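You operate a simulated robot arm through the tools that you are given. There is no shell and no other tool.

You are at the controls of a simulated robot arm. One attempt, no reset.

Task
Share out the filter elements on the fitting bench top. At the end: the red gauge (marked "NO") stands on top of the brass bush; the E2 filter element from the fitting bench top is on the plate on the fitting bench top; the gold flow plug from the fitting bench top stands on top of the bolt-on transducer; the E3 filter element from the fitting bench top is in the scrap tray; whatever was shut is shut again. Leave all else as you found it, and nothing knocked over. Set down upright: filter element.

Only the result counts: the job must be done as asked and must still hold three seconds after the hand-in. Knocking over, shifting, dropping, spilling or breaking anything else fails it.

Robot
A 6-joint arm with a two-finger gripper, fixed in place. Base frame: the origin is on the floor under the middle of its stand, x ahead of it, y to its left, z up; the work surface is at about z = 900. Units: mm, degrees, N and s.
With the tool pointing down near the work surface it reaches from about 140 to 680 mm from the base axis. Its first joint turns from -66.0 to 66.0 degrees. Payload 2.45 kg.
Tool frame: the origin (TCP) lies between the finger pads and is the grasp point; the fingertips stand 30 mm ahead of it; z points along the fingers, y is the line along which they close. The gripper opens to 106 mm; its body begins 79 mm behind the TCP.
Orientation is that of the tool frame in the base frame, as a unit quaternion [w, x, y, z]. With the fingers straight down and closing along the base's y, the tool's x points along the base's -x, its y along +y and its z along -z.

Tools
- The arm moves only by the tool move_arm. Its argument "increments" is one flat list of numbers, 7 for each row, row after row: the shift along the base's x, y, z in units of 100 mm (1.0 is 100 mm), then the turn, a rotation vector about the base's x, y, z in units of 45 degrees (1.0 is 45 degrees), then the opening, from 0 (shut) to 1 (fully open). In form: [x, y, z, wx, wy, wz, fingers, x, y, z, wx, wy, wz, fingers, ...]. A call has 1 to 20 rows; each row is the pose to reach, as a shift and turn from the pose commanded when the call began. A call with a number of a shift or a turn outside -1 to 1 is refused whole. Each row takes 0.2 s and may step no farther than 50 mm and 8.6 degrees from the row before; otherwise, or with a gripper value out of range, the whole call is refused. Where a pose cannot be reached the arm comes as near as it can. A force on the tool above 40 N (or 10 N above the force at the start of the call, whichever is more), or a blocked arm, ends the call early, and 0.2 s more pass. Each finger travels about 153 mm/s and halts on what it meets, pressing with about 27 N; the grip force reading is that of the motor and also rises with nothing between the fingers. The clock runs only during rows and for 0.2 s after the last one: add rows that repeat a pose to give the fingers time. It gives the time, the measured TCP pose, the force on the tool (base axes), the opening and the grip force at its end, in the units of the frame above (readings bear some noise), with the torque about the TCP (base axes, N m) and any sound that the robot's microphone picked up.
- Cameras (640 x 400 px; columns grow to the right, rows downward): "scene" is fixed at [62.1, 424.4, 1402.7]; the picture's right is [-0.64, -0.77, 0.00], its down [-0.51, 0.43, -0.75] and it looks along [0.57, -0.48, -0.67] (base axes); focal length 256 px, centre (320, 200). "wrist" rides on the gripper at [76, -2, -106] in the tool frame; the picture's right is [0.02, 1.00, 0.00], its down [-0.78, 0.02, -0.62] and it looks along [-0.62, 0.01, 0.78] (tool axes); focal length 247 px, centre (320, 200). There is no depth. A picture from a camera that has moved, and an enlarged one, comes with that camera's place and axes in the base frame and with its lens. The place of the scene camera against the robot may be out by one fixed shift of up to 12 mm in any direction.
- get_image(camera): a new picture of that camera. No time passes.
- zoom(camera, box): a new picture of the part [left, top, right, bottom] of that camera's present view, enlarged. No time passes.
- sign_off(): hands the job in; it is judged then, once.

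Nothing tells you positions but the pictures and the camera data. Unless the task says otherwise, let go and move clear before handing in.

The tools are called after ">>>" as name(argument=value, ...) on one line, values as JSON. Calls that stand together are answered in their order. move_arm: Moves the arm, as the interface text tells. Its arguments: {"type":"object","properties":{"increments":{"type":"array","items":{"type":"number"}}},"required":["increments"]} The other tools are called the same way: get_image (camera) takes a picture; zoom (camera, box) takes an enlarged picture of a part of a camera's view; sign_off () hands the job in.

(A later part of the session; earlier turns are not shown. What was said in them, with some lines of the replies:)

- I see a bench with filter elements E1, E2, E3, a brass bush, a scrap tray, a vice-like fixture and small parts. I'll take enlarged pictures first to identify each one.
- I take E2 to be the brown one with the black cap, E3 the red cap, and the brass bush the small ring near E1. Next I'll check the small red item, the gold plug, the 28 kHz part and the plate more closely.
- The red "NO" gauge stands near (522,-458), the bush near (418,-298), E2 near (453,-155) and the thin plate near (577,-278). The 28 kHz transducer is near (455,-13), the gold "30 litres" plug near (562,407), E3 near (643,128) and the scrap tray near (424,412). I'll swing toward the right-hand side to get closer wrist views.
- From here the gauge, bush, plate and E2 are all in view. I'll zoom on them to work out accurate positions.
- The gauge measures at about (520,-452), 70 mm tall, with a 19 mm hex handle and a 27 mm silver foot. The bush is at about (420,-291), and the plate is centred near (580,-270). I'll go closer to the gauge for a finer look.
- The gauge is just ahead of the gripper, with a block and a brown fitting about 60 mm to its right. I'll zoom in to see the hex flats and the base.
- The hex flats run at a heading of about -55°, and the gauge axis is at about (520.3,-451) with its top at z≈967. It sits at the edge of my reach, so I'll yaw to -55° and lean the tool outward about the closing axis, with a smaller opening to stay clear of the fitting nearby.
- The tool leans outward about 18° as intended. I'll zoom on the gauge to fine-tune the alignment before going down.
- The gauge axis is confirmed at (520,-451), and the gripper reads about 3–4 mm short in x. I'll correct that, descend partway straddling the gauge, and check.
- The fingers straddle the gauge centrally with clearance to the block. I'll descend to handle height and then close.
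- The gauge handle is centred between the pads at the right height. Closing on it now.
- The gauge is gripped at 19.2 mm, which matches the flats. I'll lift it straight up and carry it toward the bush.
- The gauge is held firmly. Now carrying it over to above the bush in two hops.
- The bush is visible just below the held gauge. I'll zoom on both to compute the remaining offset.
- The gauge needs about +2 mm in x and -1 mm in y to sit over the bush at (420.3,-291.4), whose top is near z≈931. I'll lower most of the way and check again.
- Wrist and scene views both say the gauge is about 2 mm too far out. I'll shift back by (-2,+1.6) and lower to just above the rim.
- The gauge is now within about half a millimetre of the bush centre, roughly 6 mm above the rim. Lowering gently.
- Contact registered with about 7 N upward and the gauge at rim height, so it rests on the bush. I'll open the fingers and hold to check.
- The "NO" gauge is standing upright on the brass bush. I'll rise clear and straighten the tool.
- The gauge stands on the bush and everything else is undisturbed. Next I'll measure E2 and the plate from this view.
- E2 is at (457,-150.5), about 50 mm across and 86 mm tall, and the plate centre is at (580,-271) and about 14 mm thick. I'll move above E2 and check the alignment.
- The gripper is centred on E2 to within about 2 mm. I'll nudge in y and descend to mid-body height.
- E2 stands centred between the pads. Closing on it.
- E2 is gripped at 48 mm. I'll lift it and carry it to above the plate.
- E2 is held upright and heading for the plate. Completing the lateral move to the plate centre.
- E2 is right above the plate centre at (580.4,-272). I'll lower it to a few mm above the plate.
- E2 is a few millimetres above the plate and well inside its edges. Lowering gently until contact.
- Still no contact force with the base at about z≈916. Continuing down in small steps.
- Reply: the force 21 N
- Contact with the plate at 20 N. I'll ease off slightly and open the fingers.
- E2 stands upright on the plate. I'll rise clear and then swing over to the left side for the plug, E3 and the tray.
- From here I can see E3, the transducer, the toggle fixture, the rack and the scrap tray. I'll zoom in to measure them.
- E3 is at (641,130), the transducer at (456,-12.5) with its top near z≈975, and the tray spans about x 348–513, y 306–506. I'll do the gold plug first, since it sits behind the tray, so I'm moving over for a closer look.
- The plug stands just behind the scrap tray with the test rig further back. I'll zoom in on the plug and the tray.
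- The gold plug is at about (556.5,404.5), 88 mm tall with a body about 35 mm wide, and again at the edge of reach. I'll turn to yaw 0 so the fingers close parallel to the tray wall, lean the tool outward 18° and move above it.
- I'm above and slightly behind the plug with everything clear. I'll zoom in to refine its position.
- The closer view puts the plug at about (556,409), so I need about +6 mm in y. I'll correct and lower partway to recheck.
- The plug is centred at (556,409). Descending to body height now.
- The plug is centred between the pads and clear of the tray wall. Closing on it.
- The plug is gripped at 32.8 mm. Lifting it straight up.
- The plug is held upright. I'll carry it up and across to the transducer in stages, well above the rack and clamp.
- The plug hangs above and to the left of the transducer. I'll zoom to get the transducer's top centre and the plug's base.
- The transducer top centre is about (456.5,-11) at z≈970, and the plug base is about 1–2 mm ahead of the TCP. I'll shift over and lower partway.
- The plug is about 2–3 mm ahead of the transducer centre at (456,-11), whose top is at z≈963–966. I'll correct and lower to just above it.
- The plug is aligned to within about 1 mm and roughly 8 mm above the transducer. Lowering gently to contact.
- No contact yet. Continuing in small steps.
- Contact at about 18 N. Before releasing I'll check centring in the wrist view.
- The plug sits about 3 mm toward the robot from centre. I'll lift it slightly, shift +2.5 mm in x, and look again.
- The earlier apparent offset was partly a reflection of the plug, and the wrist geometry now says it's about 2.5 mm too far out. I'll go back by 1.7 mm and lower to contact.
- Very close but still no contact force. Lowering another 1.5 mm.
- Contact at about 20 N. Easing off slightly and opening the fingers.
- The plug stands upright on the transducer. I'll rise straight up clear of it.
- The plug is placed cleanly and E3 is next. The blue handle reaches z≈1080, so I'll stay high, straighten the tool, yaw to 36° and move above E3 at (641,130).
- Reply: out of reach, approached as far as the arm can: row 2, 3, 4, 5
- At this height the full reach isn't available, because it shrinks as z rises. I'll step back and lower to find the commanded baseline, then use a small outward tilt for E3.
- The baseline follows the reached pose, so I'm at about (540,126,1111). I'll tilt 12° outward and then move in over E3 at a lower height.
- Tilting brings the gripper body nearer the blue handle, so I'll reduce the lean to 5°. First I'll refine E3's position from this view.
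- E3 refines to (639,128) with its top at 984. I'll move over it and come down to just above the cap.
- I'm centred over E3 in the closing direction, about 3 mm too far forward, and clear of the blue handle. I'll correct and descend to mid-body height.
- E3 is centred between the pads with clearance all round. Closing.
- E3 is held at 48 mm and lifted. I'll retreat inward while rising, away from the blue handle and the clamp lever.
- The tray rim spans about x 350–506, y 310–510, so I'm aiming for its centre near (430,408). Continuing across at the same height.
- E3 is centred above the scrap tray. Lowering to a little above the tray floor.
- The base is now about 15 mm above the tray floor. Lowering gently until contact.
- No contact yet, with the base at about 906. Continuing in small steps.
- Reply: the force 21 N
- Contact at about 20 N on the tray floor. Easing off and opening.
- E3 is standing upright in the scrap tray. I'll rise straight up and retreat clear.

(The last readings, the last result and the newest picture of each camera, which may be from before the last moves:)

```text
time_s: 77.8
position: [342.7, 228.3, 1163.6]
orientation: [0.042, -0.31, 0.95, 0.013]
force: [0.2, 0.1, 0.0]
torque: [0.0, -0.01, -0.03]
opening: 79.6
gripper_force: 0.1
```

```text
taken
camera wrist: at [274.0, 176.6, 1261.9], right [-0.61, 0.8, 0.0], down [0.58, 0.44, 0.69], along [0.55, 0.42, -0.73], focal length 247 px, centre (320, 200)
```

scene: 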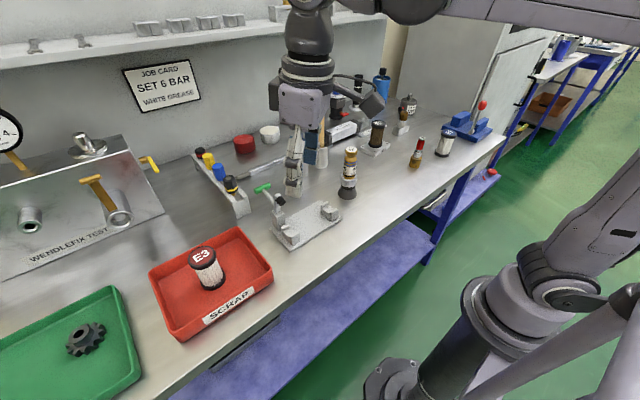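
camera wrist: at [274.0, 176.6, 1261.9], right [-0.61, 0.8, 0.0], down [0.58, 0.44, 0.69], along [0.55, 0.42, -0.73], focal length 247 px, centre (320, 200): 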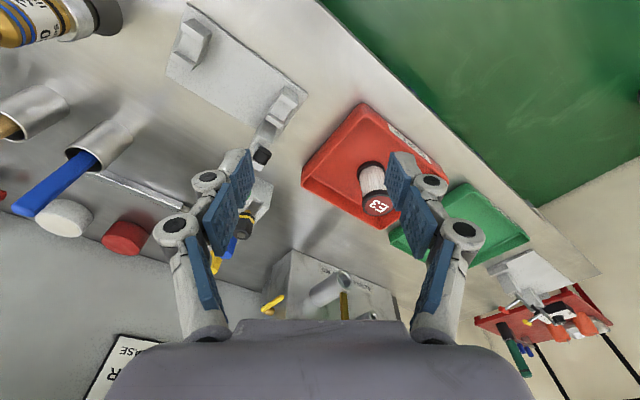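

All four items look placed and the arm is clear. I'll do a last close check of each before handing in.

>>> zoom(camera="scene", box=[330, 90, 470, 210])

>>> zoom(camera="scene", box=[130, 120, 350, 340])

>>> zoom(camera="scene", box=[400, 130, 440, 175])

```text
3.33 times, centred on (400, 150) of scene
camera zoom: at [62.1, 424.4, 1402.7], right [-0.64, -0.77, 0.0], down [-0.51, 0.43, -0.75], along [0.57, -0.48, -0.67], focal length 852 px, centre (53, 367)
```

zoom: 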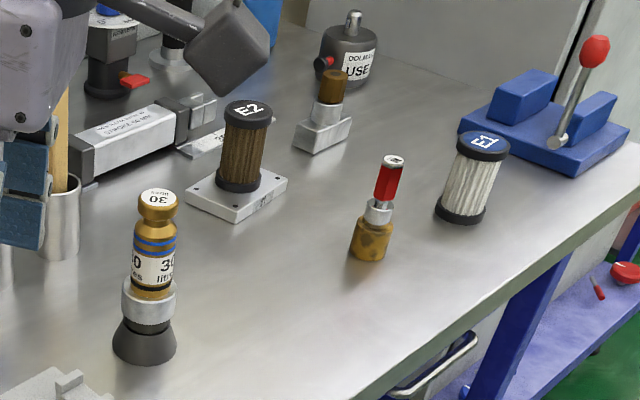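

```text
1.82 times, centred on (240, 230) of scene
camera zoom: at [62.1, 424.4, 1402.7], right [-0.64, -0.77, 0.0], down [-0.51, 0.43, -0.75], along [0.57, -0.48, -0.67], focal length 465 px, centre (466, 146)
```

zoom: 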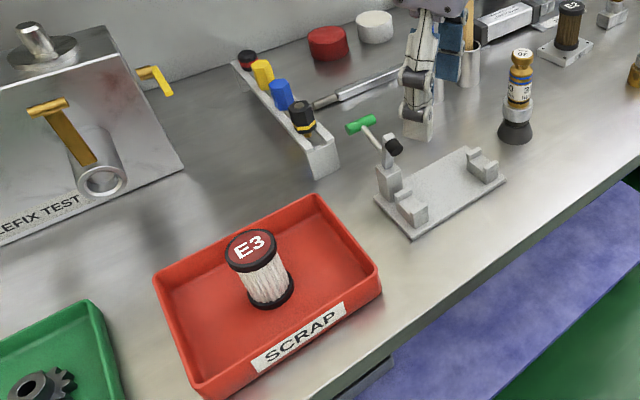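

```text
8.89 times, centred on (420, 152) of scene
camera zoom: at [62.1, 424.4, 1402.7], right [-0.64, -0.77, 0.0], down [-0.51, 0.43, -0.75], along [0.57, -0.48, -0.67], focal length 2273 px, centre (-569, 622)
```

zoom: 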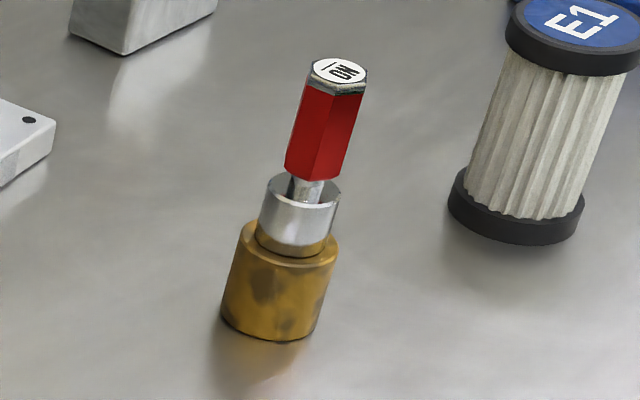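

The "NO" gauge stands on the brass bush, E2 is upright on the plate, and the gold plug stands on the transducer. E3 is upright in the scrap tray, nothing else has moved and nothing was opened, so I'm handing in.

>>> sign_off()

```text
The job is handed in.
```

The job is handed in, and all four items are where you asked. I checked each one in the scene camera just before the hand-in, and the arm was clear of everything.

- **Red "NO" gauge:** standing upright on top of the brass bush.
- **E2 filter element:** standing upright on the small plate marked "21", well inside its edges.
- **Gold "30 litres" flow plug:** standing upright on the 28 kHz transducer. It may sit a couple of millimetres off centre, with its whole base still on the top face.
- **E3 filter element:** standing upright near the centre of the scrap tray.

Nothing needed shutting, since I opened nothing. I saw nothing knocked over or moved, and E1 was left where it stood.
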